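You operate a simulated robot arm through the tools that you are given. There is no shell and no other tool. Be economical: measure what you need, move in short steps, check, and stop when the job is done.

Carry out the task below with a simulated two-armed robot. There is one attempt and no reset: what you move stays moved.

Task
Pick up the brown parts carton marked "Springs" from the grey table top with one hand, pass it to the other hand and put it on the top of the end table. Set down upright: brown parts carton.

It is judged by the outcome, as a careful person would: the job done as asked, and still so three seconds after it is handed in. It fails if anything else is knocked over, pushed out of place, dropped, spilled or broken.

Robot
Two 7-joint arms with two-finger parallel grippers on one trunk, on a base that drives. Base frame: it is fixed to the floor where the robot stands at the start and does not move with it; the origin is under the middle of the robot, x ahead of it, y to its left, z up. Lengths are in mm, angles in degrees, forces in N, time in s.
The left shoulder is at the start at [50, 177, 1104], the right one opposite. With the tool pointing down near the work surface each hand reaches from about 220 to 700 mm from the robot's upright axis, wherever it stands, measured 20 degrees to its own side. Places, roughly: top of the end table [-1800, -500, 800]. Payload 3.43 kg a hand.
The TCP of each hand is the grasp point between the finger pads, 34 mm short of the fingertips. In the tool frame z runs along the fingers and y along their closing line. The gripper opens to 128 mm. The fingers are 24 mm wide and 12 mm thick; the gripper's body (48 by 130 mm) begins 96 mm behind the TCP.
Orientation is that of the tool frame in the base frame, as a unit quaternion [x, y, z, w]. With the fingers straight down and closing along the base's y, the tool's x points along the base's -x, its y along +y and its z along -z.

Tools
- The arms move only by the tool play_rows. It takes "left_plan", "right_plan" or both (then of equal length, played together; a hand with none holds still); each is a list of rows, each a list of 7 numbers: the shift along the base's x, y, z in units of 50 mm (1.0 is 50 mm), then the turn, a rotation vector about the base's x, y, z in units of 8 degrees (1.0 is 8 degrees), then the gripper command, from -1 (shut) to 1 (fully open), values between in proportion. In form: [[tx, ty, tz, rx, ry, rz, jaw], ...]. A call has 1 to 10 rows; each row shifts and turns the commanded pose from where the row before left it. A call with a number of a shift or a turn outside -1 to 1 is refused whole. Rows are played at 5 a second. More than 50 mm and 8.6 degrees between two rows, or a gripper value outside its range, and nothing of the call is played. A pose out of reach is approached as far as the arm can. The call stops where the force on the tool passes 40 N (or 10 N more than at its start, if that is more) or the arm is blocked; 0.2 s more then pass. The fingers move at their own pace (about 108 mm/s each) and stop on an object; they squeeze with about 23 N. The grip force told is the motor's: it shows also when the fingers shut on nothing. Time passes only in rows, and 0.2 s behind the last, so rows that do not move let the fingers close. The reply holds the time, the measured pose of the TCP, the force on the tool along the base axes, the opening and the grip force, in the units named above and with some noise, with the torque about the TCP (base axes, N m) and any sound that the robot's microphone picked up, and new pictures: "show" is both (left out), scene, wrist or none (wrist: the cameras of the hands that moved).
- Cameras (640 x 400 px; columns grow to the right, rows downward): "scene" is now at [148.2, -2.9, 1263.8]; the picture's right is [-0.02, -1.00, 0.00], its down [-0.57, 0.01, -0.82] and it looks along [0.82, -0.02, -0.57] (base axes); focal length 258 px, centre (320, 200). "left" rides on the left gripper at [76, 11, -160] in its tool frame; the picture's right is [-0.15, 0.99, 0.00], its down [-0.88, -0.13, -0.46] and it looks along [-0.45, -0.07, 0.89] (tool axes); focal length 234 px, centre (320, 200). "right" rides on the right gripper at [76, -11, -160] in its tool frame; the picture's right is [0.15, 0.99, 0.00], its down [-0.88, 0.13, -0.46] and it looks along [-0.45, 0.07, 0.89] (tool axes); focal length 234 px, centre (320, 200). There is no depth. A picture from a camera that has moved, and an enlarged one, comes with that camera's place and axes in the base frame and with its lens. The place of the scene camera against the robot may be out by one fixed shift of up to 18 mm in any direction.
- slide_trunk(by): slides the trunk up (or, below 0, down) by that many mm; the arms and the scene camera ride with it, the base frame stays. It gives what a move gives, with no picture.
- drive_base(legs): drives the robot by 1 to 6 legs, each [ahead, turn to the left] in mm and degrees, along the robot's own axes; the way and the turn of a leg run together, so that a leg with both is an arc; at most 1500 mm and 180 degrees a leg. The arms and the cameras ride along, it lands a little off, and it stops where it bumps. It gives what a move gives, and a new picture of the scene camera.
- aim_head(pan, tilt): turns the head with the scene camera to pan (to the left, within 80 degrees either way) and tilt (down, from -29 to 69), counted from straight ahead of the robot. It gives what a move gives, and a new picture of the scene camera.
- enlarge(camera, box): a new picture of the part [left, top, right, bottom] of that camera's present view, enlarged. It takes no simulated time.
- sign_off(): hands the job in; it is judged then, once.

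Work in short steps. Places have to be worked out from the pictures, the camera data and where the tool is seen: move nearer, look again, correct. Check each grasp and each placing, and mend what went wrong. You have 120 turns and 260 pictures in all, those below and enlarged ones among them. Open the grippers and draw the arms clear of the work before you hand the job in, unless the task says otherwise; then end with one line.

The tools are called by a JSON object that holds its "method" and its "body". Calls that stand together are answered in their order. play_rows: Moves the arms, as the interface text tells. Its arguments: {"type":"object","properties":{"left_plan":{"type":"array","items":{"type":"array","items":{"type":"number"}}},"right_plan":{"type":"array","items":{"type":"array","items":{"type":"number"}}},"show":{"type":"string","enum":["both","scene","wrist","none"]}},"required":[]} The other tools are called the same way: slide_trunk (by) slides the trunk up or down; drive_base (legs) drives the base; aim_head (pan, tilt) turns the head that bears the scene camera; enlarge (camera, box) takes an enlarged picture of a part of a camera's view; sign_off () hands the job in.

At the start:

```text
clock: 0.0
left_eef_pos: [492.9, 222.7, 1046.5]
left_ee_rot: [0.0, 1.0, 0.0, 0.0]
left_ft_force: [0.1, -0.4, 0.1]
left_wrist_torque: [-0.01, 0.02, -0.02]
left_width: 128.1
left_grasp_force: 0.0
right_eef_pos: [510.1, -265.9, 1067.1]
right_ee_rot: [0.0, 1.0, 0.0, 0.0]
right_ft_force: [-0.1, 0.3, 0.8]
right_wrist_torque: [-0.03, 0.02, -0.01]
right_width: 128.0
right_grasp_force: 0.0
trunk travel left (down, up): [-275.0, 126.0]
robot x, y, heading: [0.0, -1.8, 0.1]
head pan, tilt: [-1.3, 34.4]
```

scene: 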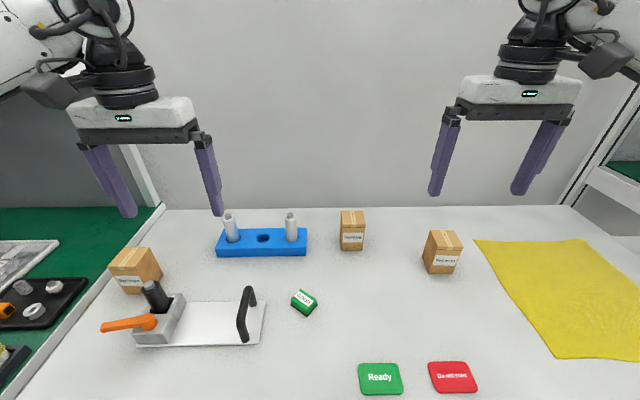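
right: 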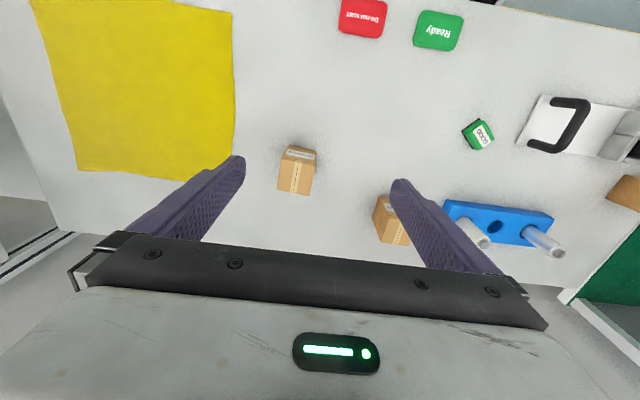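
left: 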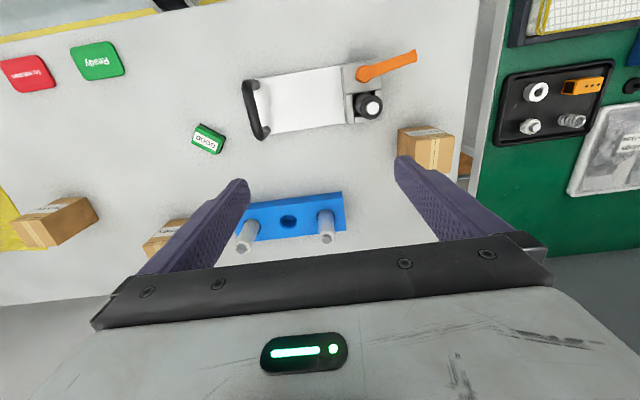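

Three brown cartons are seen; I enlarge each to read the labels.

{"method": "enlarge", "body": {"camera": "scene", "box": [320, 195, 480, 295]}}

{"method": "enlarge", "body": {"camera": "scene", "box": [90, 230, 190, 300]}}

```text
4.00 times, centred on (400, 245) of scene
camera zoom: at [148.2, -2.9, 1263.8], right [-0.02, -1.0, 0.0], down [-0.57, 0.01, -0.82], along [0.82, -0.02, -0.57], focal length 1030 px, centre (0, 20)
```

zoom: 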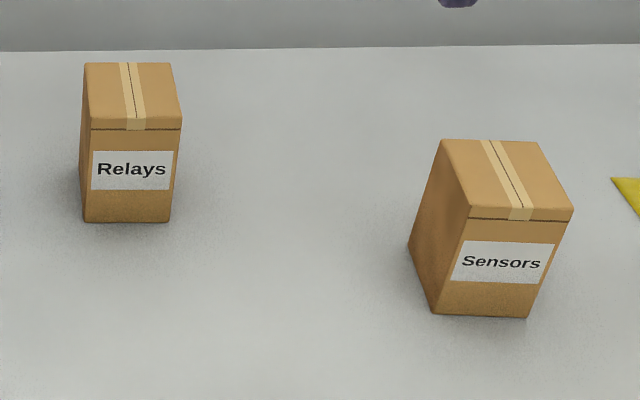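

```text
5.71 times, centred on (140, 265) of scene
camera zoom: at [148.2, -2.9, 1263.8], right [-0.02, -1.0, 0.0], down [-0.57, 0.01, -0.82], along [0.82, -0.02, -0.57], focal length 1472 px, centre (1349, -171)
```

zoom: 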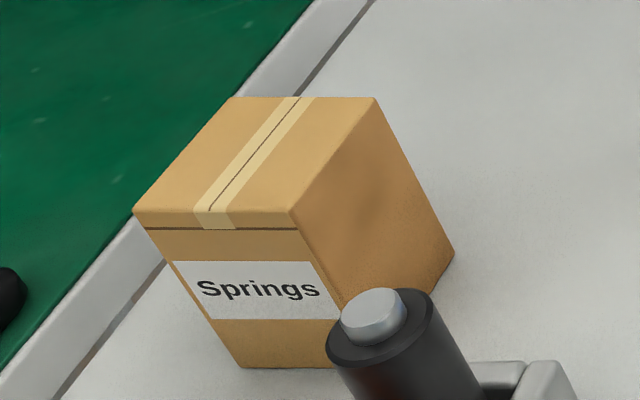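

The Springs carton is the far-left one, about x 497–551, y 352–407, top near z 867 by the scene camera. I check it and the clamp post beside it in the left wrist camera.

{"method": "enlarge", "body": {"camera": "left", "box": [340, 70, 500, 170]}}

{"method": "aim_head", "body": {"pan": 30, "tilt": 40}}

```text
4.00 times, centred on (420, 120) of left
camera zoom: at [416.9, 234.3, 1205.9], right [0.14, 0.99, 0.0], down [0.88, -0.13, 0.46], along [0.45, -0.07, -0.89], focal length 937 px, centre (-80, 520)
```

zoom: 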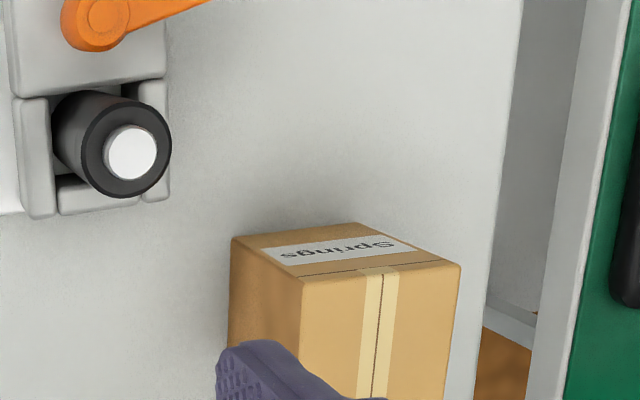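

```text
clock: 1.0
left_eef_pos: [492.9, 221.9, 1044.8]
left_ee_rot: [-0.001, 1.0, 0.0, 0.0]
left_ft_force: [-0.7, -1.3, -0.3]
left_wrist_torque: [0.0, -0.03, 0.03]
left_width: 128.2
left_grasp_force: 0.0
right_eef_pos: [509.9, -265.4, 1066.8]
right_ee_rot: [0.001, 1.0, 0.0, -0.001]
right_ft_force: [0.1, 0.3, 0.3]
right_wrist_torque: [-0.03, 0.0, 0.0]
right_width: 127.8
right_grasp_force: 0.0
trunk travel left (down, up): [-275.0, 126.0]
robot x, y, heading: [0.5, -2.5, -0.1]
head pan, tilt: [30.0, 40.0]
camera scene: at [133.6, 41.5, 1255.4], right [0.5, -0.87, 0.0], down [-0.56, -0.32, -0.77], along [0.66, 0.38, -0.64], focal length 258 px, centre (320, 200)
```

scene: 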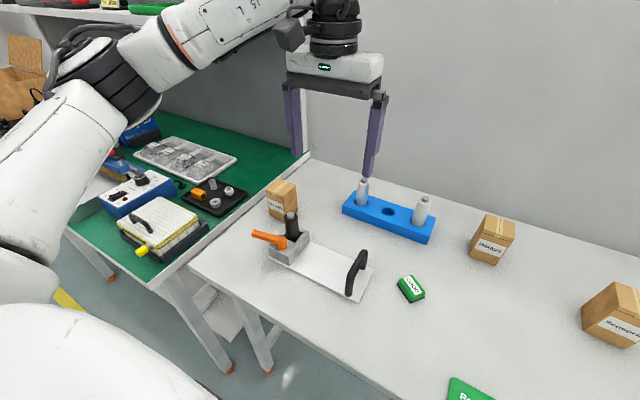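

The wrist camera puts the carton at x 514–568, y 358–413, with its top at z≈867. The clamp post is well clear, at about [460, 300]. I move the left hand above the carton and a bit lower, then look again.

{"method": "play_rows", "body": {"left_plan": [[0.2, 0.82, 0, 0, 0, 0, 0.5], [0.2, 0.82, 0, 0, 0, 0, 0.5], [0.2, 0.82, 0, 0, 0, 0, 0.5], [0.2, 0.82, 0, 0, 0, 0, 0.5], [0, 0, -0.9, 0, 0, 0, 0.5], [0, 0, -0.9, 0, 0, 0, 0.5], [0, 0, 0, 0, 0, 0, 0.5]]}}

```text
clock: 2.6
left_eef_pos: [536.0, 383.5, 956.3]
left_ee_rot: [0.0, 1.0, 0.0, 0.001]
left_ft_force: [-0.1, -0.2, 0.0]
left_wrist_torque: [-0.03, 0.01, 0.03]
left_width: 96.2
left_grasp_force: 0.0
right_eef_pos: [509.9, -265.5, 1068.1]
right_ee_rot: [-0.001, 1.0, 0.001, 0.0]
right_ft_force: [-0.1, 0.6, -0.8]
right_wrist_torque: [0.01, -0.02, -0.03]
right_width: 127.9
right_grasp_force: 0.1
trunk travel left (down, up): [-275.0, 126.0]
robot x, y, heading: [-2.0, -1.7, 0.1]
head pan, tilt: [30.0, 40.0]
camera scene: at [133.4, 41.5, 1255.4], right [0.5, -0.87, 0.0], down [-0.56, -0.32, -0.77], along [0.66, 0.38, -0.64], focal length 258 px, centre (320, 200)
camera left: at [460.4, 395.4, 1115.8], right [0.14, 0.99, 0.0], down [0.88, -0.13, 0.46], along [0.45, -0.07, -0.89], focal length 234 px, centre (320, 200)
```

scene: 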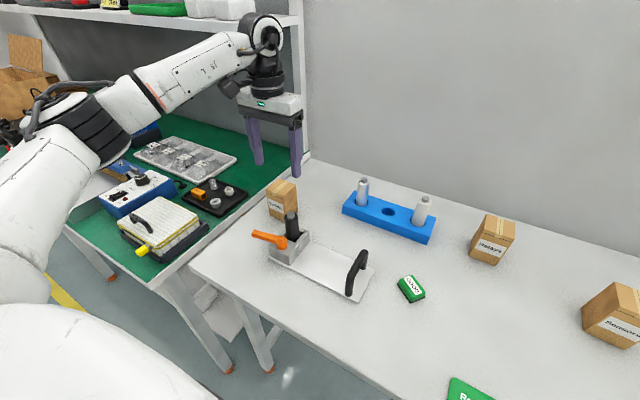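
left: 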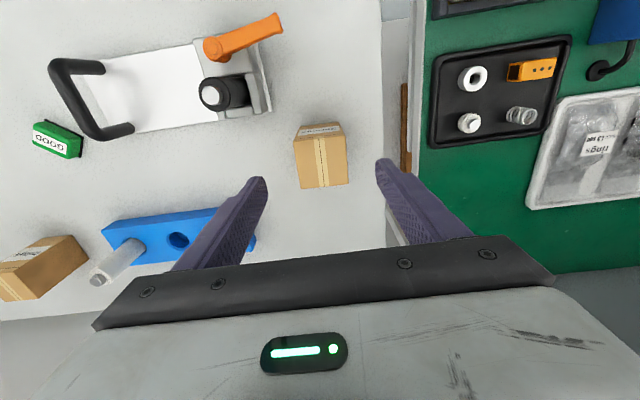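

The carton's centre reads about [539, 384], between the fingers. I descend to grip its upper part, close, and keep the hand still while it grips.

{"method": "play_rows", "body": {"left_plan": [[-0.1, 0.02, -0.5, 0, 0, 0, 0.5], [0, 0, -0.5, 0, 0, 0, 0.5], [0, 0, -0.5, 0, 0, 0, 0.5], [0, 0, -0.42, 0, 0, 0, 0.5], [0, 0, 0, 0, 0, 0, 0.5]]}}

```text
clock: 3.8
left_eef_pos: [527.4, 387.8, 860.7]
left_ee_rot: [-0.001, 1.0, 0.001, 0.001]
left_ft_force: [0.9, 0.0, 0.7]
left_wrist_torque: [0.0, 0.01, -0.01]
left_width: 96.3
left_grasp_force: 0.1
right_eef_pos: [511.3, -264.9, 1067.4]
right_ee_rot: [0.001, 1.0, -0.001, -0.001]
right_ft_force: [-0.4, 0.0, -0.2]
right_wrist_torque: [0.01, 0.01, 0.0]
right_width: 127.8
right_grasp_force: 0.0
trunk travel left (down, up): [-275.0, 126.0]
robot x, y, heading: [0.7, 2.8, -0.2]
head pan, tilt: [30.0, 40.0]
camera scene: at [133.5, 41.6, 1255.4], right [0.5, -0.87, 0.0], down [-0.56, -0.32, -0.77], along [0.66, 0.38, -0.64], focal length 258 px, centre (320, 200)
camera left: at [453.4, 399.3, 1021.6], right [0.14, 0.99, 0.0], down [0.88, -0.13, 0.46], along [0.45, -0.07, -0.89], focal length 234 px, centre (320, 200)
```

scene: 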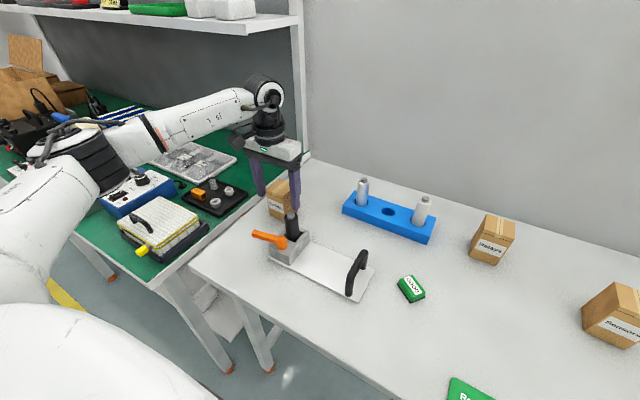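
left: 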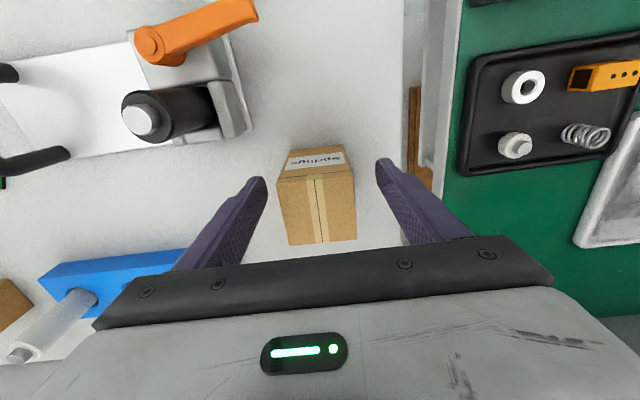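

The carton sits centred between the fingers, spanning x 510–570. I shift 5 mm ahead and close.

{"method": "play_rows", "body": {"left_plan": [[0.1, 0, 0, 0, 0, 0, 0.5], [0, 0, 0, 0, 0, 0, -1], [0, 0, 0, 0, 0, 0, -1], [0, 0, 0, 0, 0, 0, -1], [0, 0, 0, 0, 0, 0, -1]], "show": "wrist"}}

```text
clock: 5.0
left_eef_pos: [531.1, 388.6, 860.7]
left_ee_rot: [-0.001, 1.0, 0.001, 0.0]
left_ft_force: [0.2, -0.7, 0.2]
left_wrist_torque: [-0.01, -0.09, -0.05]
left_width: 55.8
left_grasp_force: 23.2
right_eef_pos: [509.5, -265.5, 1066.9]
right_ee_rot: [-0.001, 1.0, -0.001, 0.0]
right_ft_force: [0.8, -0.2, -0.6]
right_wrist_torque: [-0.02, 0.01, -0.01]
right_width: 128.3
right_grasp_force: 0.1
trunk travel left (down, up): [-275.0, 126.0]
robot x, y, heading: [1.2, 0.1, 0.4]
head pan, tilt: [30.0, 40.0]
camera left: at [457.4, 399.0, 1020.2], right [0.14, 0.99, 0.0], down [0.88, -0.13, 0.46], along [0.45, -0.07, -0.89], focal length 234 px, centre (320, 200)
```

left: 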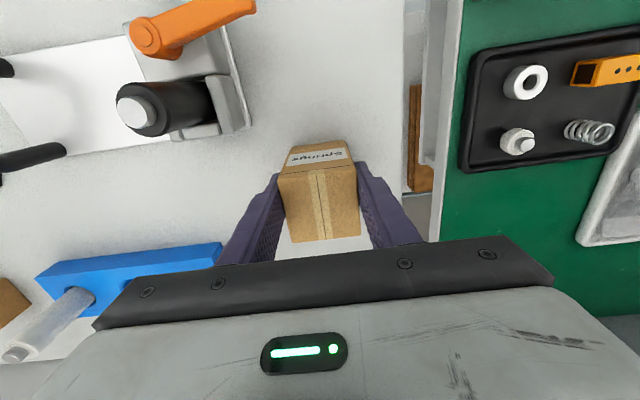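

The grip holds at 55.8 mm with 23 N. I lift straight up.

{"method": "play_rows", "body": {"left_plan": [[0, 0, 0.3, 0, 0, 0, -1], [0, 0, 0.6, 0, 0, 0, -1], [0, 0, 0.8, 0, 0, 0, -1], [0, 0, 0.8, 0, 0, 0, -1], [0, 0, 0.8, 0, 0, 0, -1], [0, 0, 0.5, 0, 0, 0, -1]]}}

```text
clock: 6.4
left_eef_pos: [532.8, 386.7, 1050.4]
left_ee_rot: [-0.001, 1.0, 0.0, 0.0]
left_ft_force: [0.4, -0.2, 0.5]
left_wrist_torque: [0.01, -0.02, 0.02]
left_width: 0.0
left_grasp_force: 22.9
right_eef_pos: [509.6, -265.8, 1066.6]
right_ee_rot: [0.001, 1.0, 0.0, 0.0]
right_ft_force: [-0.1, -0.4, -0.6]
right_wrist_torque: [0.0, 0.0, 0.0]
right_width: 128.0
right_grasp_force: 0.0
trunk travel left (down, up): [-275.0, 126.0]
robot x, y, heading: [0.0, -1.2, 0.1]
head pan, tilt: [30.0, 40.0]
camera scene: at [133.4, 41.5, 1255.4], right [0.5, -0.87, 0.0], down [-0.56, -0.32, -0.77], along [0.66, 0.38, -0.64], focal length 258 px, centre (320, 200)
camera left: at [457.0, 398.2, 1210.8], right [0.14, 0.99, 0.0], down [0.88, -0.13, 0.46], along [0.45, -0.07, -0.89], focal length 234 px, centre (320, 200)
```

scene: 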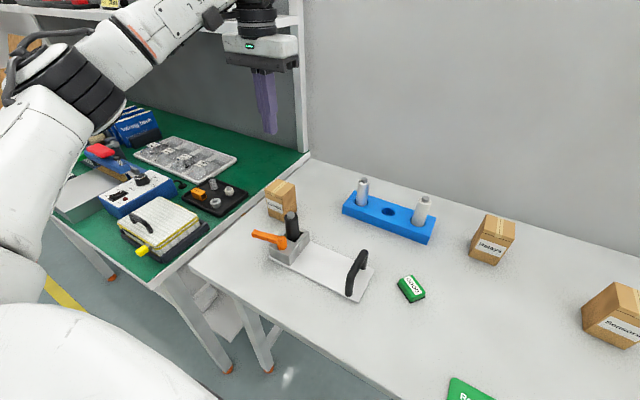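
left: 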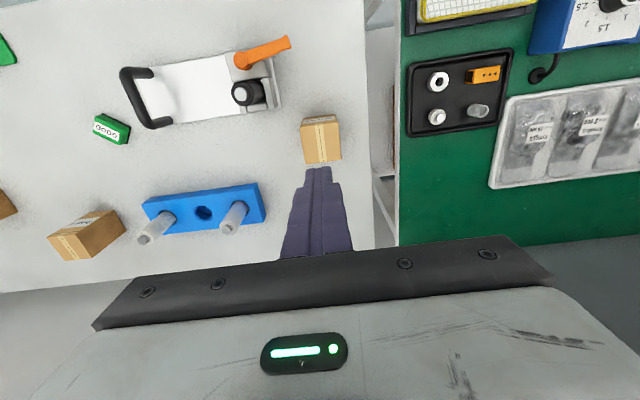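

The carton slipped out and is still standing on the table. I enlarge to measure where it is and how tall it really is.

{"method": "enlarge", "body": {"camera": "left", "box": [270, 95, 366, 155]}}

{"method": "enlarge", "body": {"camera": "scene", "box": [240, 170, 320, 220]}}

```text
6.67 times, centred on (318, 125) of left
camera zoom: at [457.0, 398.2, 1210.8], right [0.14, 0.99, 0.0], down [0.88, -0.13, 0.46], along [0.45, -0.07, -0.89], focal length 1561 px, centre (333, 700)
```

zoom: 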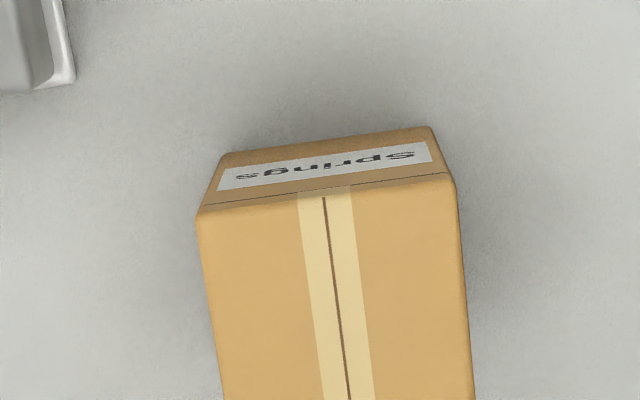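

```text
8.00 times, centred on (280, 195) of scene
camera zoom: at [133.4, 41.5, 1255.4], right [0.5, -0.87, 0.0], down [-0.56, -0.32, -0.77], along [0.66, 0.38, -0.64], focal length 2061 px, centre (640, 240)
```

zoom: 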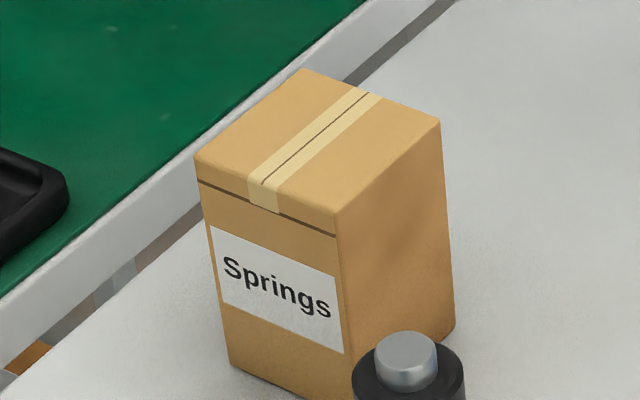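

The carton is undisturbed: x 512–568, y 359–414, top z 866. I go back down to a deeper, centred grip.

{"method": "play_rows", "body": {"left_plan": [[0.12, 0, 0, 0, 0, 0, 0.5], [0.04, 0, -0.8, 0, 0, 0, 0.5], [0, 0, -0.8, 0, 0, 0, 0.5], [0, 0, -0.8, 0, 0, 0, 0.5], [0, 0, -0.8, 0, 0, 0, 0.5], [0, 0, -0.6, 0, 0, 0, 0.5], [0, 0, -0.6, 0, 0, 0, 0.5], [0, 0, 0, 0, 0, 0, 0.5]], "show": "wrist"}}

{"method": "play_rows", "body": {"left_plan": [[0, 0, 0, 0, 0, 0, -1], [0, 0, 0, 0, 0, 0, -1], [0, 0, 0, 0, 0, 0, -1], [0, 0, 0, 0, 0, 0, -1], [0, 0, 0, 0, 0, 0, -1]], "show": "wrist"}}

{"method": "play_rows", "body": {"left_plan": [[0, 0, 0.03, 0, 0, 0, -1], [0, 0, 0.05, 0, 0, 0, -1], [0, 0, 0.06, 0, 0, 0, -1], [0, 0, 0.06, 0, 0, 0, -1]], "show": "wrist"}}

```text
clock: 8.2
left_eef_pos: [541.5, 388.0, 829.3]
left_ee_rot: [-0.001, 1.0, 0.0, 0.0]
left_ft_force: [0.4, 0.3, -1.4]
left_wrist_torque: [0.0, 0.0, 0.01]
left_width: 96.1
left_grasp_force: 0.2
right_eef_pos: [509.4, -264.4, 1066.8]
right_ee_rot: [0.0, 1.0, -0.001, 0.001]
right_ft_force: [0.2, 0.6, -0.4]
right_wrist_torque: [0.02, -0.04, -0.02]
right_width: 127.9
right_grasp_force: 0.1
trunk travel left (down, up): [-275.0, 126.0]
robot x, y, heading: [0.2, -2.0, 0.1]
head pan, tilt: [30.0, 40.0]
camera left: at [466.4, 400.4, 989.6], right [0.14, 0.99, 0.0], down [0.88, -0.13, 0.46], along [0.45, -0.07, -0.89], focal length 234 px, centre (320, 200)
```

left: 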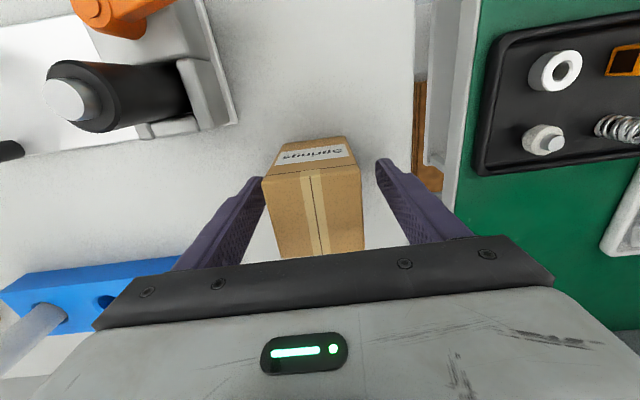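

```text
clock: 9.4
left_eef_pos: [542.2, 388.8, 829.6]
left_ee_rot: [-0.002, 1.0, 0.0, 0.0]
left_ft_force: [0.1, 1.0, -0.3]
left_wrist_torque: [0.02, -0.05, -0.03]
left_width: 55.6
left_grasp_force: 22.8
right_eef_pos: [509.1, -265.0, 1065.5]
right_ee_rot: [0.0, 1.0, 0.0, 0.0]
right_ft_force: [0.9, 0.8, 0.0]
right_wrist_torque: [-0.01, 0.01, 0.02]
right_width: 128.2
right_grasp_force: 0.1
trunk travel left (down, up): [-275.0, 126.0]
robot x, y, heading: [-1.6, -4.2, -0.2]
head pan, tilt: [30.0, 40.0]
camera left: at [466.5, 400.3, 989.9], right [0.14, 0.99, 0.0], down [0.88, -0.13, 0.46], along [0.45, -0.07, -0.89], focal length 234 px, centre (320, 200)
```

left: 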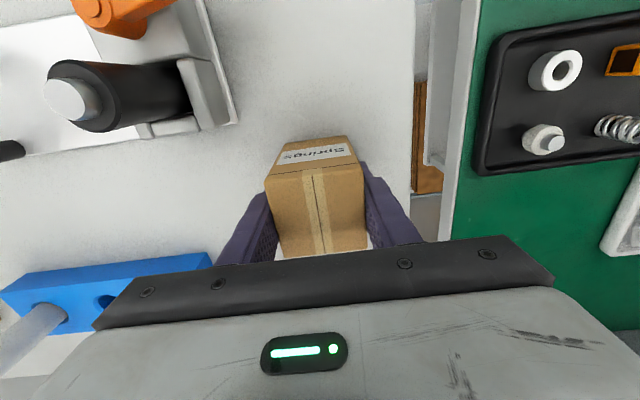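

```text
clock: 10.4
left_eef_pos: [539.9, 387.7, 838.9]
left_ee_rot: [-0.001, 1.0, 0.0, 0.0]
left_ft_force: [-0.3, 0.1, -1.2]
left_wrist_torque: [0.0, 0.03, -0.01]
left_width: 55.7
left_grasp_force: 23.4
right_eef_pos: [510.4, -265.4, 1065.7]
right_ee_rot: [0.0, 1.0, -0.001, 0.0]
right_ft_force: [-0.2, 0.0, 0.3]
right_wrist_torque: [-0.03, 0.01, -0.02]
right_width: 128.1
right_grasp_force: 0.0
trunk travel left (down, up): [-275.0, 126.0]
robot x, y, heading: [1.3, -1.5, 0.0]
head pan, tilt: [30.0, 40.0]
camera left: at [465.5, 399.6, 999.4], right [0.14, 0.99, 0.0], down [0.88, -0.13, 0.46], along [0.45, -0.07, -0.89], focal length 234 px, centre (320, 200)
```

left: 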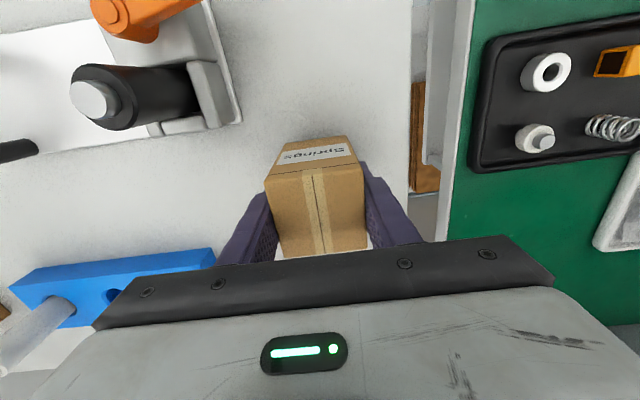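

The carton now rises with the fingers and weighs only a newton or so. I lift on gently.

{"method": "play_rows", "body": {"left_plan": [[0, 0, 0.15, 0, 0, 0, -1], [0, 0, 0.25, 0, 0, 0, -1], [0, 0, 0.35, 0, 0, 0, -1], [0, 0, 0.4, 0, 0, 0, -1], [0, 0, 0.4, 0, 0, 0, -1], [0, 0, 0.4, 0, 0, 0, -1], [0, 0, 0.4, 0, 0, 0, -1], [0, 0, 0.4, 0, 0, 0, -1], [0, 0, 0.3, 0, 0, 0, -1], [0, 0, 0.2, 0, 0, 0, -1]]}}

```text
clock: 12.6
left_eef_pos: [540.9, 387.1, 1002.3]
left_ee_rot: [-0.001, 1.0, -0.001, 0.0]
left_ft_force: [-0.3, 0.7, -1.6]
left_wrist_torque: [-0.01, -0.02, 0.03]
left_width: 55.8
left_grasp_force: 23.4
right_eef_pos: [509.8, -265.1, 1065.3]
right_ee_rot: [0.0, 1.0, -0.001, 0.0]
right_ft_force: [-0.3, 0.1, 0.2]
right_wrist_torque: [-0.01, 0.02, 0.02]
right_width: 127.7
right_grasp_force: 0.1
trunk travel left (down, up): [-275.0, 126.0]
robot x, y, heading: [1.5, 3.6, 0.0]
head pan, tilt: [30.0, 40.0]
camera scene: at [133.6, 41.6, 1255.3], right [0.5, -0.87, 0.0], down [-0.56, -0.32, -0.77], along [0.66, 0.38, -0.64], focal length 258 px, centre (320, 200)
camera left: at [465.2, 399.6, 1162.2], right [0.14, 0.99, 0.0], down [0.88, -0.13, 0.46], along [0.45, -0.07, -0.89], focal length 234 px, centre (320, 200)
```

scene: 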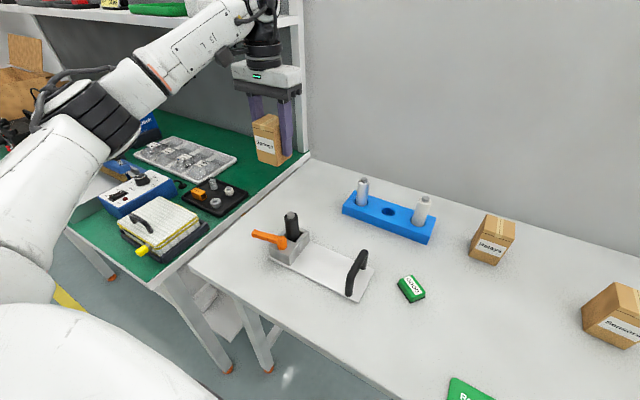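
left: 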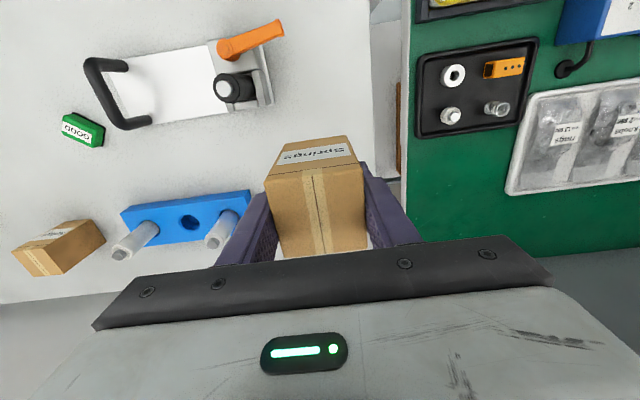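

The carton is held firmly: its top is 36 mm above the TCP, its bottom about 50 mm below, with the fingers on its ±y faces. For the hand-over the right hand will point along +y and grip the free ±x faces. I bring the left hand to the middle and begin turning the right.

{"method": "play_rows", "body": {"left_plan": [[-0.1, -0.4, 0, 0, 0, 0, -1], [-0.2, -0.6, 0, 0, 0, 0, -1], [-0.2, -0.7, 0, 0, 0, 0, -1], [-0.2, -0.7, 0, 0, 0, 0, -1], [-0.2, -0.7, 0, 0, 0, 0, -1], [-0.2, -0.7, 0, 0, 0, 0, -1], [-0.2, -0.7, 0, 0, 0, 0, -1], [-0.2, -0.7, 0, 0, 0, 0, -1], [-0.2, -0.6, 0, 0, 0, 0, -1], [-0.1, -0.4, 0, 0, 0, 0, -1]], "right_plan": [[0, 0, 0, 0, 0, -1, 1], [0, 0, 0, 0, 0, -1, 1], [0, 0, 0, 0, 0, -1, 1], [0, 0, 0, 0, 0, -1, 1], [0, 0, 0, 0, 0, -1, 1], [0, 0, 0, 0, 0, -1, 1], [0, 0, 0, 0, 0, -1, 1], [0, 0, 0, 0, 0, -1, 1], [0, 0, 0, 0, 0, -1, 1], [0, 0, 0, 0, 0, -1, 1]], "show": "none"}}

{"method": "play_rows", "body": {"right_plan": [[0, 0, 0, 0, 0, -1, 1], [0, 0, 0, 0, 0, -0.25, 1], [-0.1, 0, 0, 1, 0, 0, 1], [-0.1, 0, 0, 1, 0, 0, 1], [-0.1, 0, 0, 1, 0, 0, 1], [-0.1, 0, 0, 1, 0, 0, 1], [-0.1, 0, 0, 1, 0, 0, 1], [-0.1, 0, 0, 1, 0, 0, 1], [-0.1, 0, 0, 1, 0, 0, 1]], "show": "none"}}

{"method": "aim_head", "body": {"pan": 0, "tilt": 30}}

```text
clock: 14.8
left_eef_pos: [449.8, 78.0, 1000.8]
left_ee_rot: [-0.001, 1.0, 0.0, 0.001]
left_ft_force: [-0.4, 0.1, -1.4]
left_wrist_torque: [0.0, -0.03, -0.05]
left_width: 55.6
left_grasp_force: 22.6
right_eef_pos: [510.2, -265.9, 1067.1]
right_ee_rot: [0.644, 0.765, 0.0, 0.0]
right_ft_force: [0.5, -0.4, 0.3]
right_wrist_torque: [0.02, 0.0, 0.02]
right_width: 128.0
right_grasp_force: 0.1
trunk travel left (down, up): [-275.0, 126.0]
robot x, y, heading: [4.1, 1.6, -0.0]
head pan, tilt: [30.0, 40.0]
```

```text
clock: 16.8
left_eef_pos: [448.8, 78.6, 1001.2]
left_ee_rot: [-0.001, 1.0, -0.001, 0.0]
left_ft_force: [0.5, -0.1, -1.5]
left_wrist_torque: [-0.01, 0.01, 0.01]
left_width: 55.6
left_grasp_force: 23.3
right_eef_pos: [474.3, -266.2, 1067.3]
right_ee_rot: [0.624, 0.624, 0.333, -0.332]
right_ft_force: [0.7, 0.2, -0.6]
right_wrist_torque: [0.04, 0.01, 0.04]
right_width: 128.0
right_grasp_force: 0.0
trunk travel left (down, up): [-275.0, 126.0]
robot x, y, heading: [4.1, 0.0, 0.1]
head pan, tilt: [30.0, 40.0]
```

```text
clock: 17.7
left_eef_pos: [449.1, 78.5, 1001.2]
left_ee_rot: [0.0, 1.0, 0.0, 0.0]
left_ft_force: [-0.6, -1.3, -2.2]
left_wrist_torque: [-0.01, -0.01, -0.02]
left_width: 55.7
left_grasp_force: 22.7
right_eef_pos: [475.4, -266.2, 1067.2]
right_ee_rot: [0.625, 0.625, 0.331, -0.331]
right_ft_force: [0.2, 0.0, -0.3]
right_wrist_torque: [-0.03, 0.0, -0.01]
right_width: 128.2
right_grasp_force: 0.0
trunk travel left (down, up): [-275.0, 126.0]
robot x, y, heading: [-0.5, -0.7, -0.0]
head pan, tilt: [0.0, 30.0]
camera scene: at [150.5, -0.8, 1270.7], right [0.0, -1.0, 0.0], down [-0.5, 0.0, -0.87], along [0.87, 0.0, -0.5], focal length 258 px, centre (320, 200)
```

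scene: 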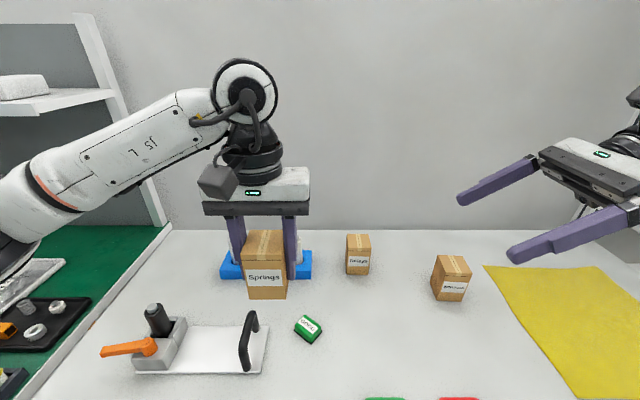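

Both hands look right. I tilt the right hand to 18° below horizontal and bring it to a pre-grasp point about 130 mm short of the carton.

{"method": "play_rows", "body": {"right_plan": [[-0.11, 0.6, -0.1, 1, 0, 0, 1], [-0.11, 0.8, -0.15, 1, 0, 0, 1], [-0.11, 0.8, -0.15, 0, 0, 0, 1], [-0.11, 0.8, -0.15, 0, 0, 0, 1], [-0.1, 0.8, -0.15, 0, 0, 0, 1], [0, 0.6, 0, 0, 0, 0, 1]]}}

```text
clock: 19.1
left_eef_pos: [449.7, 78.3, 1000.3]
left_ee_rot: [-0.001, 1.0, 0.0, -0.001]
left_ft_force: [-0.1, -0.2, -2.5]
left_wrist_torque: [0.0, 0.03, -0.02]
left_width: 55.5
left_grasp_force: 22.8
right_eef_pos: [446.4, -44.6, 1031.0]
right_ee_rot: [0.572, 0.573, 0.415, -0.416]
right_ft_force: [0.6, 0.1, 0.8]
right_wrist_torque: [0.02, -0.01, 0.0]
right_width: 128.3
right_grasp_force: 0.1
trunk travel left (down, up): [-275.0, 126.0]
robot x, y, heading: [1.3, 0.2, -0.1]
head pan, tilt: [0.0, 30.0]
camera scene: at [150.5, -0.6, 1270.7], right [0.0, -1.0, 0.0], down [-0.5, 0.0, -0.87], along [0.87, 0.0, -0.5], focal length 258 px, centre (320, 200)
camera right: at [435.9, -173.5, 1153.7], right [0.99, 0.04, 0.14], down [0.13, -0.71, -0.7], along [0.07, 0.71, -0.7], focal length 234 px, centre (320, 200)
```

scene: 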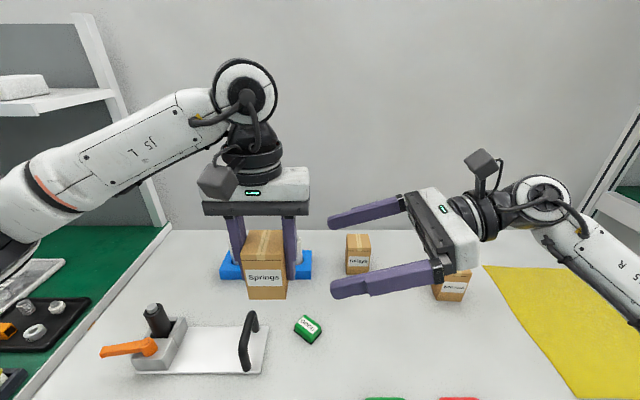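
right: 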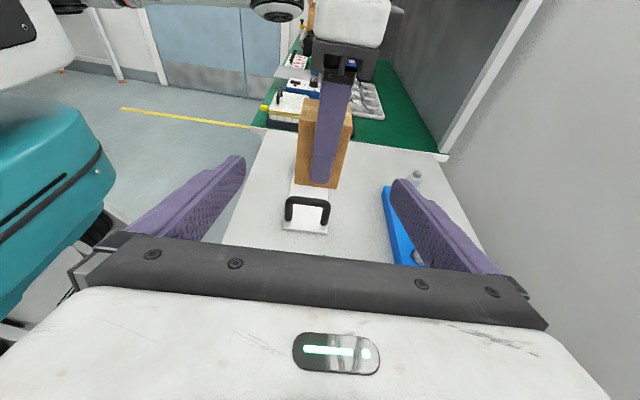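

Alignment is good: the carton and left finger lie midway between the right fingers. I advance along the finger direction.

{"method": "play_rows", "body": {"right_plan": [[0.01, 0.4, -0.13, 0, 0, 0, 1], [0.01, 0.4, -0.13, 0, 0, 0, 1], [0.01, 0.4, -0.13, 0, 0, 0, 1], [0, 0.4, -0.13, 0, 0, 0, 1], [0, 0.4, -0.13, 0, 0, 0, 1], [0, 0, 0, 0, 0, 0, 1]]}}

```text
clock: 20.5
left_eef_pos: [450.3, 77.6, 1002.1]
left_ee_rot: [0.0, 1.0, 0.0, 0.0]
left_ft_force: [0.1, -0.7, -2.2]
left_wrist_torque: [0.04, -0.02, 0.01]
left_width: 55.8
left_grasp_force: 23.0
right_eef_pos: [450.1, 53.3, 997.7]
right_ee_rot: [0.573, 0.571, 0.416, -0.415]
right_ft_force: [0.7, 0.6, 0.1]
right_wrist_torque: [0.01, -0.02, -0.02]
right_width: 128.0
right_grasp_force: 0.0
trunk travel left (down, up): [-275.0, 126.0]
robot x, y, heading: [0.9, -0.2, 0.2]
head pan, tilt: [0.0, 30.0]
camera scene: at [150.5, -0.9, 1270.7], right [0.0, -1.0, 0.0], down [-0.5, 0.0, -0.87], along [0.87, 0.0, -0.5], focal length 258 px, centre (320, 200)
camera right: at [439.9, -75.8, 1119.4], right [0.99, 0.04, 0.14], down [0.13, -0.71, -0.7], along [0.07, 0.71, -0.7], focal length 234 px, centre (320, 200)
```

scene: 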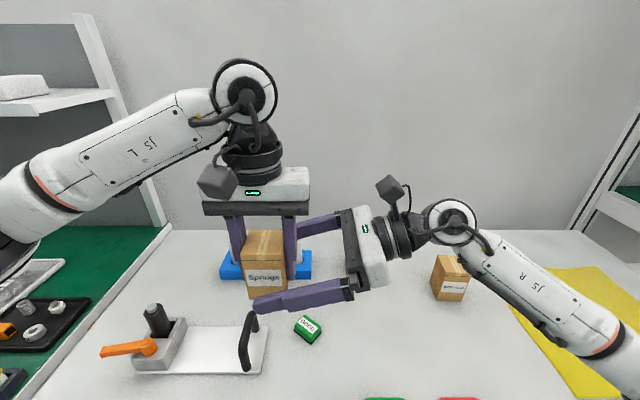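
right: 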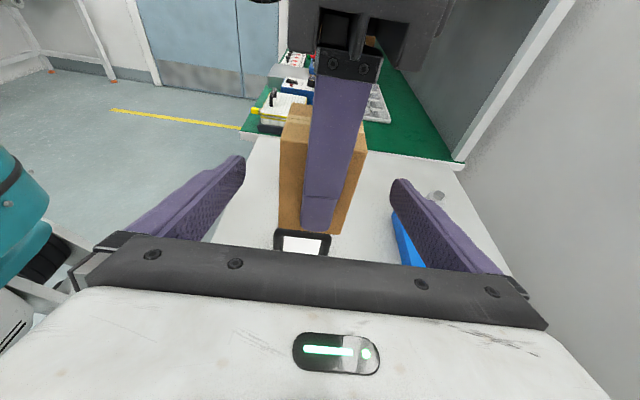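

Still clear. I advance the last 25 mm and close the right hand.

{"method": "play_rows", "body": {"right_plan": [[0, 0.25, -0.07, 0, 0, 0, 1], [0, 0.22, -0.06, 0, 0, 0, 1], [0, 0, 0, 0, 0, 0, 0.2], [0, 0, 0, 0, 0, 0, -1], [0, 0, 0, 0, 0, 0, -1], [0, 0, 0, 0, 0, 0, -1], [0, 0, 0, 0, 0, 0, -1]]}}

```text
clock: 22.1
left_eef_pos: [449.8, 78.5, 1000.2]
left_ee_rot: [-0.003, 1.0, 0.0, 0.002]
left_ft_force: [21.3, 3.1, -3.1]
left_wrist_torque: [0.42, -0.43, -0.07]
left_width: 55.6
left_grasp_force: 19.9
right_eef_pos: [449.4, 77.4, 992.5]
right_ee_rot: [0.57, 0.574, 0.414, -0.418]
right_ft_force: [-19.8, -6.2, 1.1]
right_wrist_torque: [0.15, -0.36, 0.64]
right_width: 55.9
right_grasp_force: 23.7
trunk travel left (down, up): [-275.0, 126.0]
robot x, y, heading: [-1.2, -0.3, 0.2]
head pan, tilt: [0.0, 30.0]
camera scene: at [150.4, -0.9, 1270.7], right [0.0, -1.0, 0.0], down [-0.5, 0.0, -0.87], along [0.87, 0.0, -0.5], focal length 258 px, centre (320, 200)
camera right: at [439.4, -51.5, 1113.8], right [0.99, 0.05, 0.14], down [0.13, -0.71, -0.7], along [0.06, 0.71, -0.7], focal length 234 px, centre (320, 200)
```

scene: 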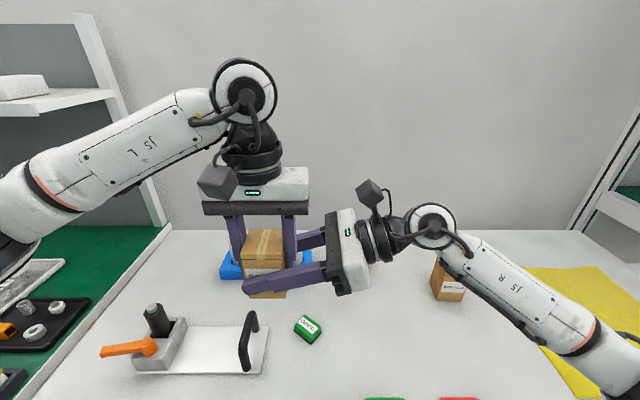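
right: 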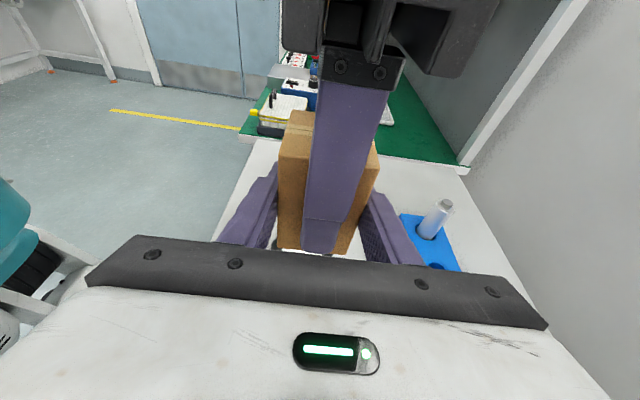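

Both hands grip, with about 20 N of x misalignment between them. I relax it by nudging the right hand toward -x.

{"method": "play_rows", "body": {"right_plan": [[-0.04, 0, 0, 0, 0, 0, -1], [0, 0, 0, 0, 0, 0, -1]], "show": "none"}}

```text
clock: 22.7
left_eef_pos: [450.2, 77.8, 1001.8]
left_ee_rot: [-0.002, 1.0, 0.0, 0.002]
left_ft_force: [12.8, 1.6, 0.3]
left_wrist_torque: [-0.1, -0.28, -0.14]
left_width: 55.5
left_grasp_force: 22.8
right_eef_pos: [448.0, 76.3, 992.2]
right_ee_rot: [0.572, 0.573, 0.414, -0.416]
right_ft_force: [-12.3, -2.4, -0.3]
right_wrist_torque: [0.12, 0.16, 0.17]
right_width: 55.8
right_grasp_force: 23.4
trunk travel left (down, up): [-275.0, 126.0]
robot x, y, heading: [0.4, -0.2, 0.2]
head pan, tilt: [0.0, 30.0]
```

That helps. One more nudge, then I open the left hand.

{"method": "play_rows", "body": {"right_plan": [[-0.05, 0, 0, 0, 0, 0, -1], [0, 0, 0, 0, 0, 0, -1]], "show": "none"}}

{"method": "play_rows", "body": {"left_plan": [[0, 0, 0, 0, 0, 0, 0.2], [0, 0, 0, 0, 0, 0, 0.5], [0, 0, 0, 0, 0, 0, 0.5]], "show": "scene"}}

```text
clock: 23.3
left_eef_pos: [447.9, 78.2, 1001.0]
left_ee_rot: [0.002, 1.0, -0.001, -0.002]
left_ft_force: [-5.6, -2.7, 2.2]
left_wrist_torque: [0.11, -0.58, -0.32]
left_width: 55.9
left_grasp_force: 23.1
right_eef_pos: [445.7, 75.0, 992.1]
right_ee_rot: [0.573, 0.57, 0.417, -0.415]
right_ft_force: [5.2, 1.7, -1.5]
right_wrist_torque: [-0.13, 0.66, 0.32]
right_width: 55.8
right_grasp_force: 22.8
trunk travel left (down, up): [-275.0, 126.0]
robot x, y, heading: [1.4, 0.2, 0.2]
head pan, tilt: [0.0, 30.0]
```

```text
clock: 24.1
left_eef_pos: [448.9, 78.1, 1001.2]
left_ee_rot: [0.0, 1.0, 0.0, 0.001]
left_ft_force: [0.1, 0.4, 0.1]
left_wrist_torque: [0.04, -0.02, 0.02]
left_width: 96.1
left_grasp_force: 0.1
right_eef_pos: [444.6, 76.7, 993.0]
right_ee_rot: [0.572, 0.573, 0.415, -0.416]
right_ft_force: [-1.1, -0.2, 0.6]
right_wrist_torque: [0.01, 0.0, -0.03]
right_width: 55.8
right_grasp_force: 23.0
trunk travel left (down, up): [-275.0, 126.0]
robot x, y, heading: [0.8, 0.4, -0.0]
head pan, tilt: [0.0, 30.0]
camera scene: at [150.5, -0.9, 1270.7], right [0.0, -1.0, 0.0], down [-0.5, 0.0, -0.87], along [0.87, 0.0, -0.5], focal length 258 px, centre (320, 200)
```

scene: 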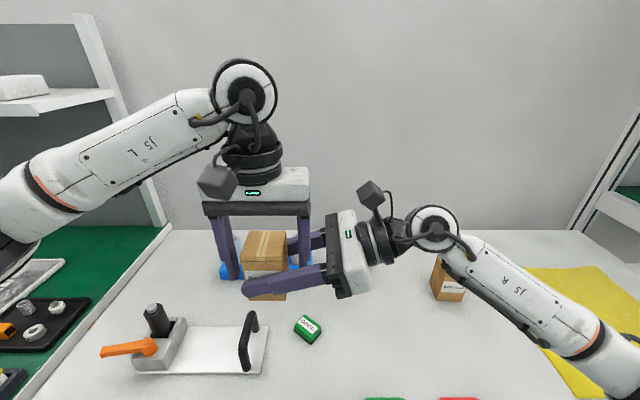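

The right hand holds the carton alone. I raise the left hand clear.

{"method": "play_rows", "body": {"left_plan": [[0, 0.16, 0, 0, 0, 0, 0.5], [0, 0, 0.5, 0, 0, 0, 0.5], [0, 0, 0.8, 0, 0, 0, 0.5], [0, 0.1, 0.8, 0, 0, 0, 0.5], [0, 0.8, 0.4, 0, 0, 0, 0.5], [0, 0.8, 0, 0, 0, 0, 0.5], [0, 0.8, 0, 0, 0, 0, 0.5]]}}

```text
clock: 25.7
left_eef_pos: [447.7, 213.3, 1129.1]
left_ee_rot: [-0.001, 1.0, -0.001, 0.0]
left_ft_force: [-1.1, 0.1, 0.3]
left_wrist_torque: [-0.02, -0.02, -0.02]
left_width: 95.9
left_grasp_force: 0.0
right_eef_pos: [444.3, 78.1, 992.5]
right_ee_rot: [0.573, 0.573, 0.414, -0.415]
right_ft_force: [0.8, 0.6, 0.4]
right_wrist_torque: [-0.01, 0.02, 0.0]
right_width: 55.6
right_grasp_force: 23.3
trunk travel left (down, up): [-275.0, 126.0]
robot x, y, heading: [-1.3, -0.9, -0.1]
head pan, tilt: [0.0, 30.0]
camera scene: at [150.2, -0.3, 1270.7], right [0.0, -1.0, 0.0], down [-0.5, 0.0, -0.87], along [0.87, 0.0, -0.5], focal length 258 px, centre (320, 200)
camera left: at [371.8, 225.5, 1289.9], right [0.15, 0.99, 0.0], down [0.88, -0.13, 0.46], along [0.45, -0.07, -0.89], focal length 234 px, centre (320, 200)
```

scene: 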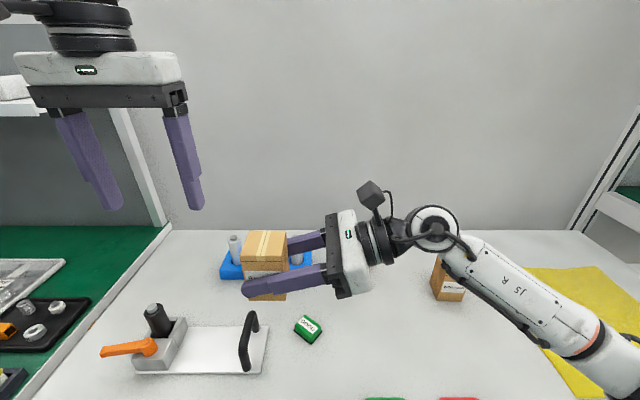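
left: 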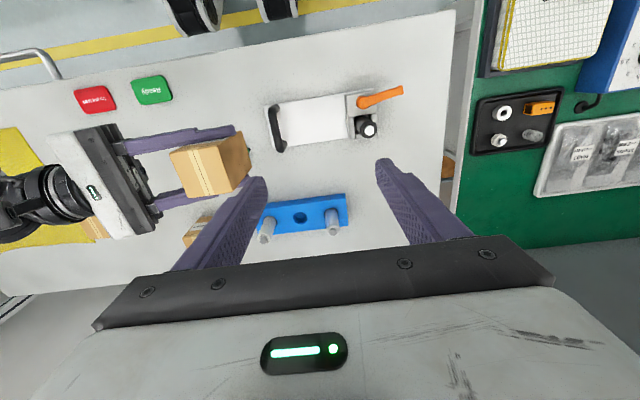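

Hand-over done. Before driving I look around to both sides for obstacles and the end table.

{"method": "aim_head", "body": {"pan": -80, "tilt": 25}}

{"method": "aim_head", "body": {"pan": 80, "tilt": 25}}

```text
clock: 27.2
left_eef_pos: [446.5, 211.9, 1129.9]
left_ee_rot: [-0.001, 1.0, 0.0, 0.0]
left_ft_force: [0.5, -0.1, 0.3]
left_wrist_torque: [0.0, 0.0, 0.0]
left_width: 96.0
left_grasp_force: 0.1
right_eef_pos: [444.2, 76.3, 992.9]
right_ee_rot: [0.572, 0.572, 0.416, -0.416]
right_ft_force: [0.2, 0.1, -0.2]
right_wrist_torque: [0.01, -0.01, 0.02]
right_width: 55.5
right_grasp_force: 23.8
trunk travel left (down, up): [-275.0, 126.0]
robot x, y, heading: [-2.4, -1.2, 0.2]
head pan, tilt: [-80.0, 25.0]
camera scene: at [76.1, -91.6, 1278.7], right [-0.98, -0.17, 0.0], down [-0.07, 0.42, -0.91], along [0.16, -0.89, -0.42], focal length 258 px, centre (320, 200)
```

scene: 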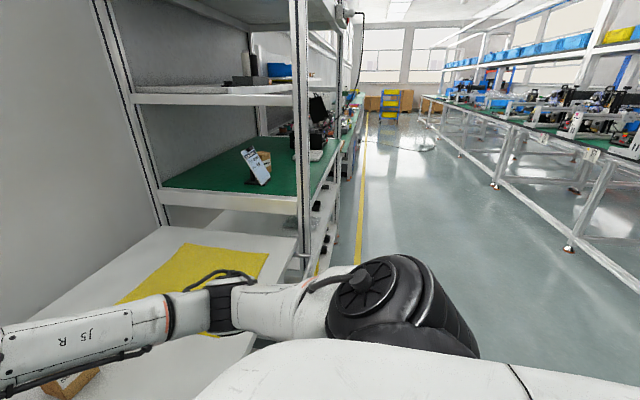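

```text
clock: 29.7
left_eef_pos: [447.3, 212.6, 1129.4]
left_ee_rot: [-0.001, 1.0, 0.0, 0.0]
left_ft_force: [0.5, -0.4, -0.8]
left_wrist_torque: [0.01, 0.03, -0.02]
left_width: 96.1
left_grasp_force: 0.1
right_eef_pos: [444.8, 76.0, 993.1]
right_ee_rot: [0.572, 0.572, 0.416, -0.416]
right_ft_force: [0.0, -0.1, -0.4]
right_wrist_torque: [-0.02, -0.01, -0.02]
right_width: 55.6
right_grasp_force: 22.9
trunk travel left (down, up): [-275.0, 126.0]
robot x, y, heading: [1.5, -1.2, -0.2]
head pan, tilt: [80.0, 25.0]
camera scene: at [76.1, 89.8, 1278.7], right [0.98, -0.17, 0.0], down [-0.07, -0.42, -0.91], along [0.16, 0.89, -0.42], focal length 258 px, centre (320, 200)
```

scene: 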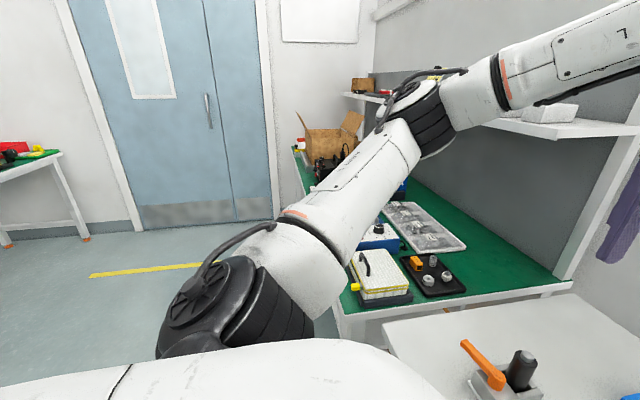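

The aisle behind is clear for the turn. I back away from the table first, facing ahead.

{"method": "aim_head", "body": {"pan": 0, "tilt": 25}}

{"method": "drive_base", "body": {"legs": [[-300, 0], [-250, 0]]}}

{"method": "drive_base", "body": {"legs": [[0, 90]]}}

```text
clock: 31.2
left_eef_pos: [446.6, 212.3, 1130.1]
left_ee_rot: [-0.001, 1.0, 0.0, 0.0]
left_ft_force: [-0.8, 0.3, 0.5]
left_wrist_torque: [0.01, 0.02, 0.01]
left_width: 95.8
left_grasp_force: 0.0
right_eef_pos: [445.3, 77.2, 993.5]
right_ee_rot: [0.573, 0.571, 0.416, -0.415]
right_ft_force: [0.4, 1.1, -0.6]
right_wrist_torque: [0.0, 0.01, -0.02]
right_width: 55.7
right_grasp_force: 23.2
trunk travel left (down, up): [-275.0, 126.0]
robot x, y, heading: [0.7, -0.7, 0.2]
head pan, tilt: [0.0, 25.0]
camera scene: at [152.1, -0.8, 1278.7], right [0.0, -1.0, 0.0], down [-0.42, 0.0, -0.91], along [0.91, 0.0, -0.42], focal length 258 px, centre (320, 200)
```

scene: 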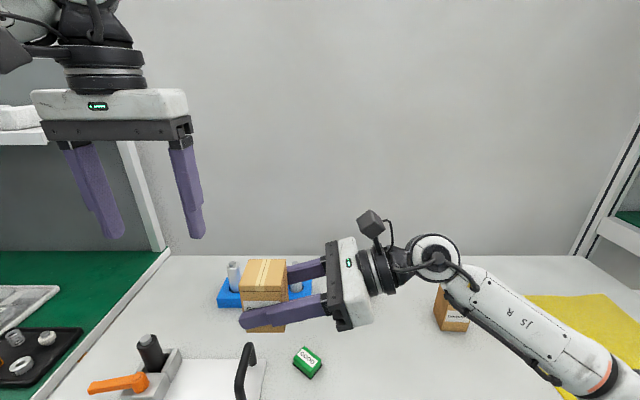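

```text
clock: 34.7
left_eef_pos: [-108.0, 212.2, 1129.1]
left_ee_rot: [0.006, 1.0, 0.0, -0.001]
left_ft_force: [-0.8, -0.1, -0.1]
left_wrist_torque: [0.02, -0.02, -0.02]
left_width: 95.8
left_grasp_force: 0.0
right_eef_pos: [-112.0, 76.2, 992.7]
right_ee_rot: [0.576, 0.569, 0.418, -0.413]
right_ft_force: [-0.5, 0.1, -0.9]
right_wrist_torque: [0.02, 0.0, 0.03]
right_width: 55.8
right_grasp_force: 22.6
trunk travel left (down, up): [-275.0, 126.0]
robot x, y, heading: [-557.7, 5.1, -0.7]
head pan, tilt: [0.0, 25.0]
camera scene: at [-406.3, 2.3, 1278.8], right [-0.01, -1.0, 0.0], down [-0.42, 0.01, -0.91], along [0.91, -0.01, -0.42], focal length 258 px, centre (320, 200)
```

scene: 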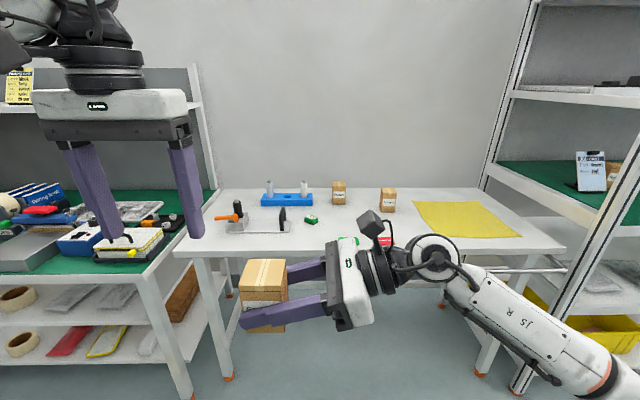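

```text
clock: 38.9
left_eef_pos: [-758.8, 457.4, 1129.1]
left_ee_rot: [-0.699, 0.715, 0.0, 0.0]
left_ft_force: [-0.3, -0.1, -0.3]
left_wrist_torque: [-0.04, -0.02, -0.02]
left_width: 95.8
left_grasp_force: 0.0
right_eef_pos: [-623.6, 452.7, 992.9]
right_ee_rot: [0.01, 0.809, 0.007, -0.587]
right_ft_force: [-0.4, 0.0, 0.1]
right_wrist_torque: [0.0, 0.02, 0.01]
right_width: 55.5
right_grasp_force: 22.5
trunk travel left (down, up): [-275.0, 126.0]
robot x, y, heading: [-558.6, 3.1, 88.4]
head pan, tilt: [0.0, 25.0]
camera scene: at [-564.2, 166.8, 1278.7], right [1.0, -0.02, 0.0], down [-0.01, -0.42, -0.91], along [0.02, 0.91, -0.42], focal length 258 px, centre (320, 200)
```

scene: 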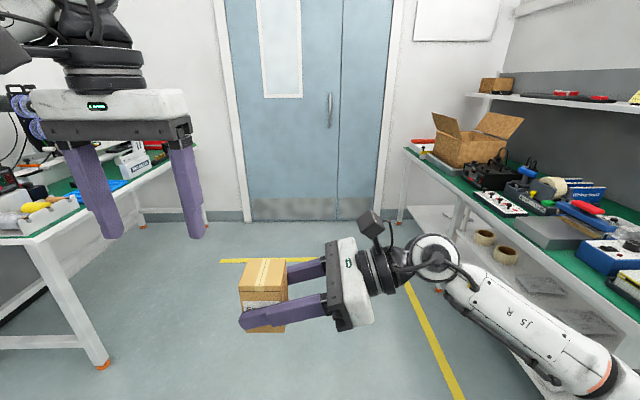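

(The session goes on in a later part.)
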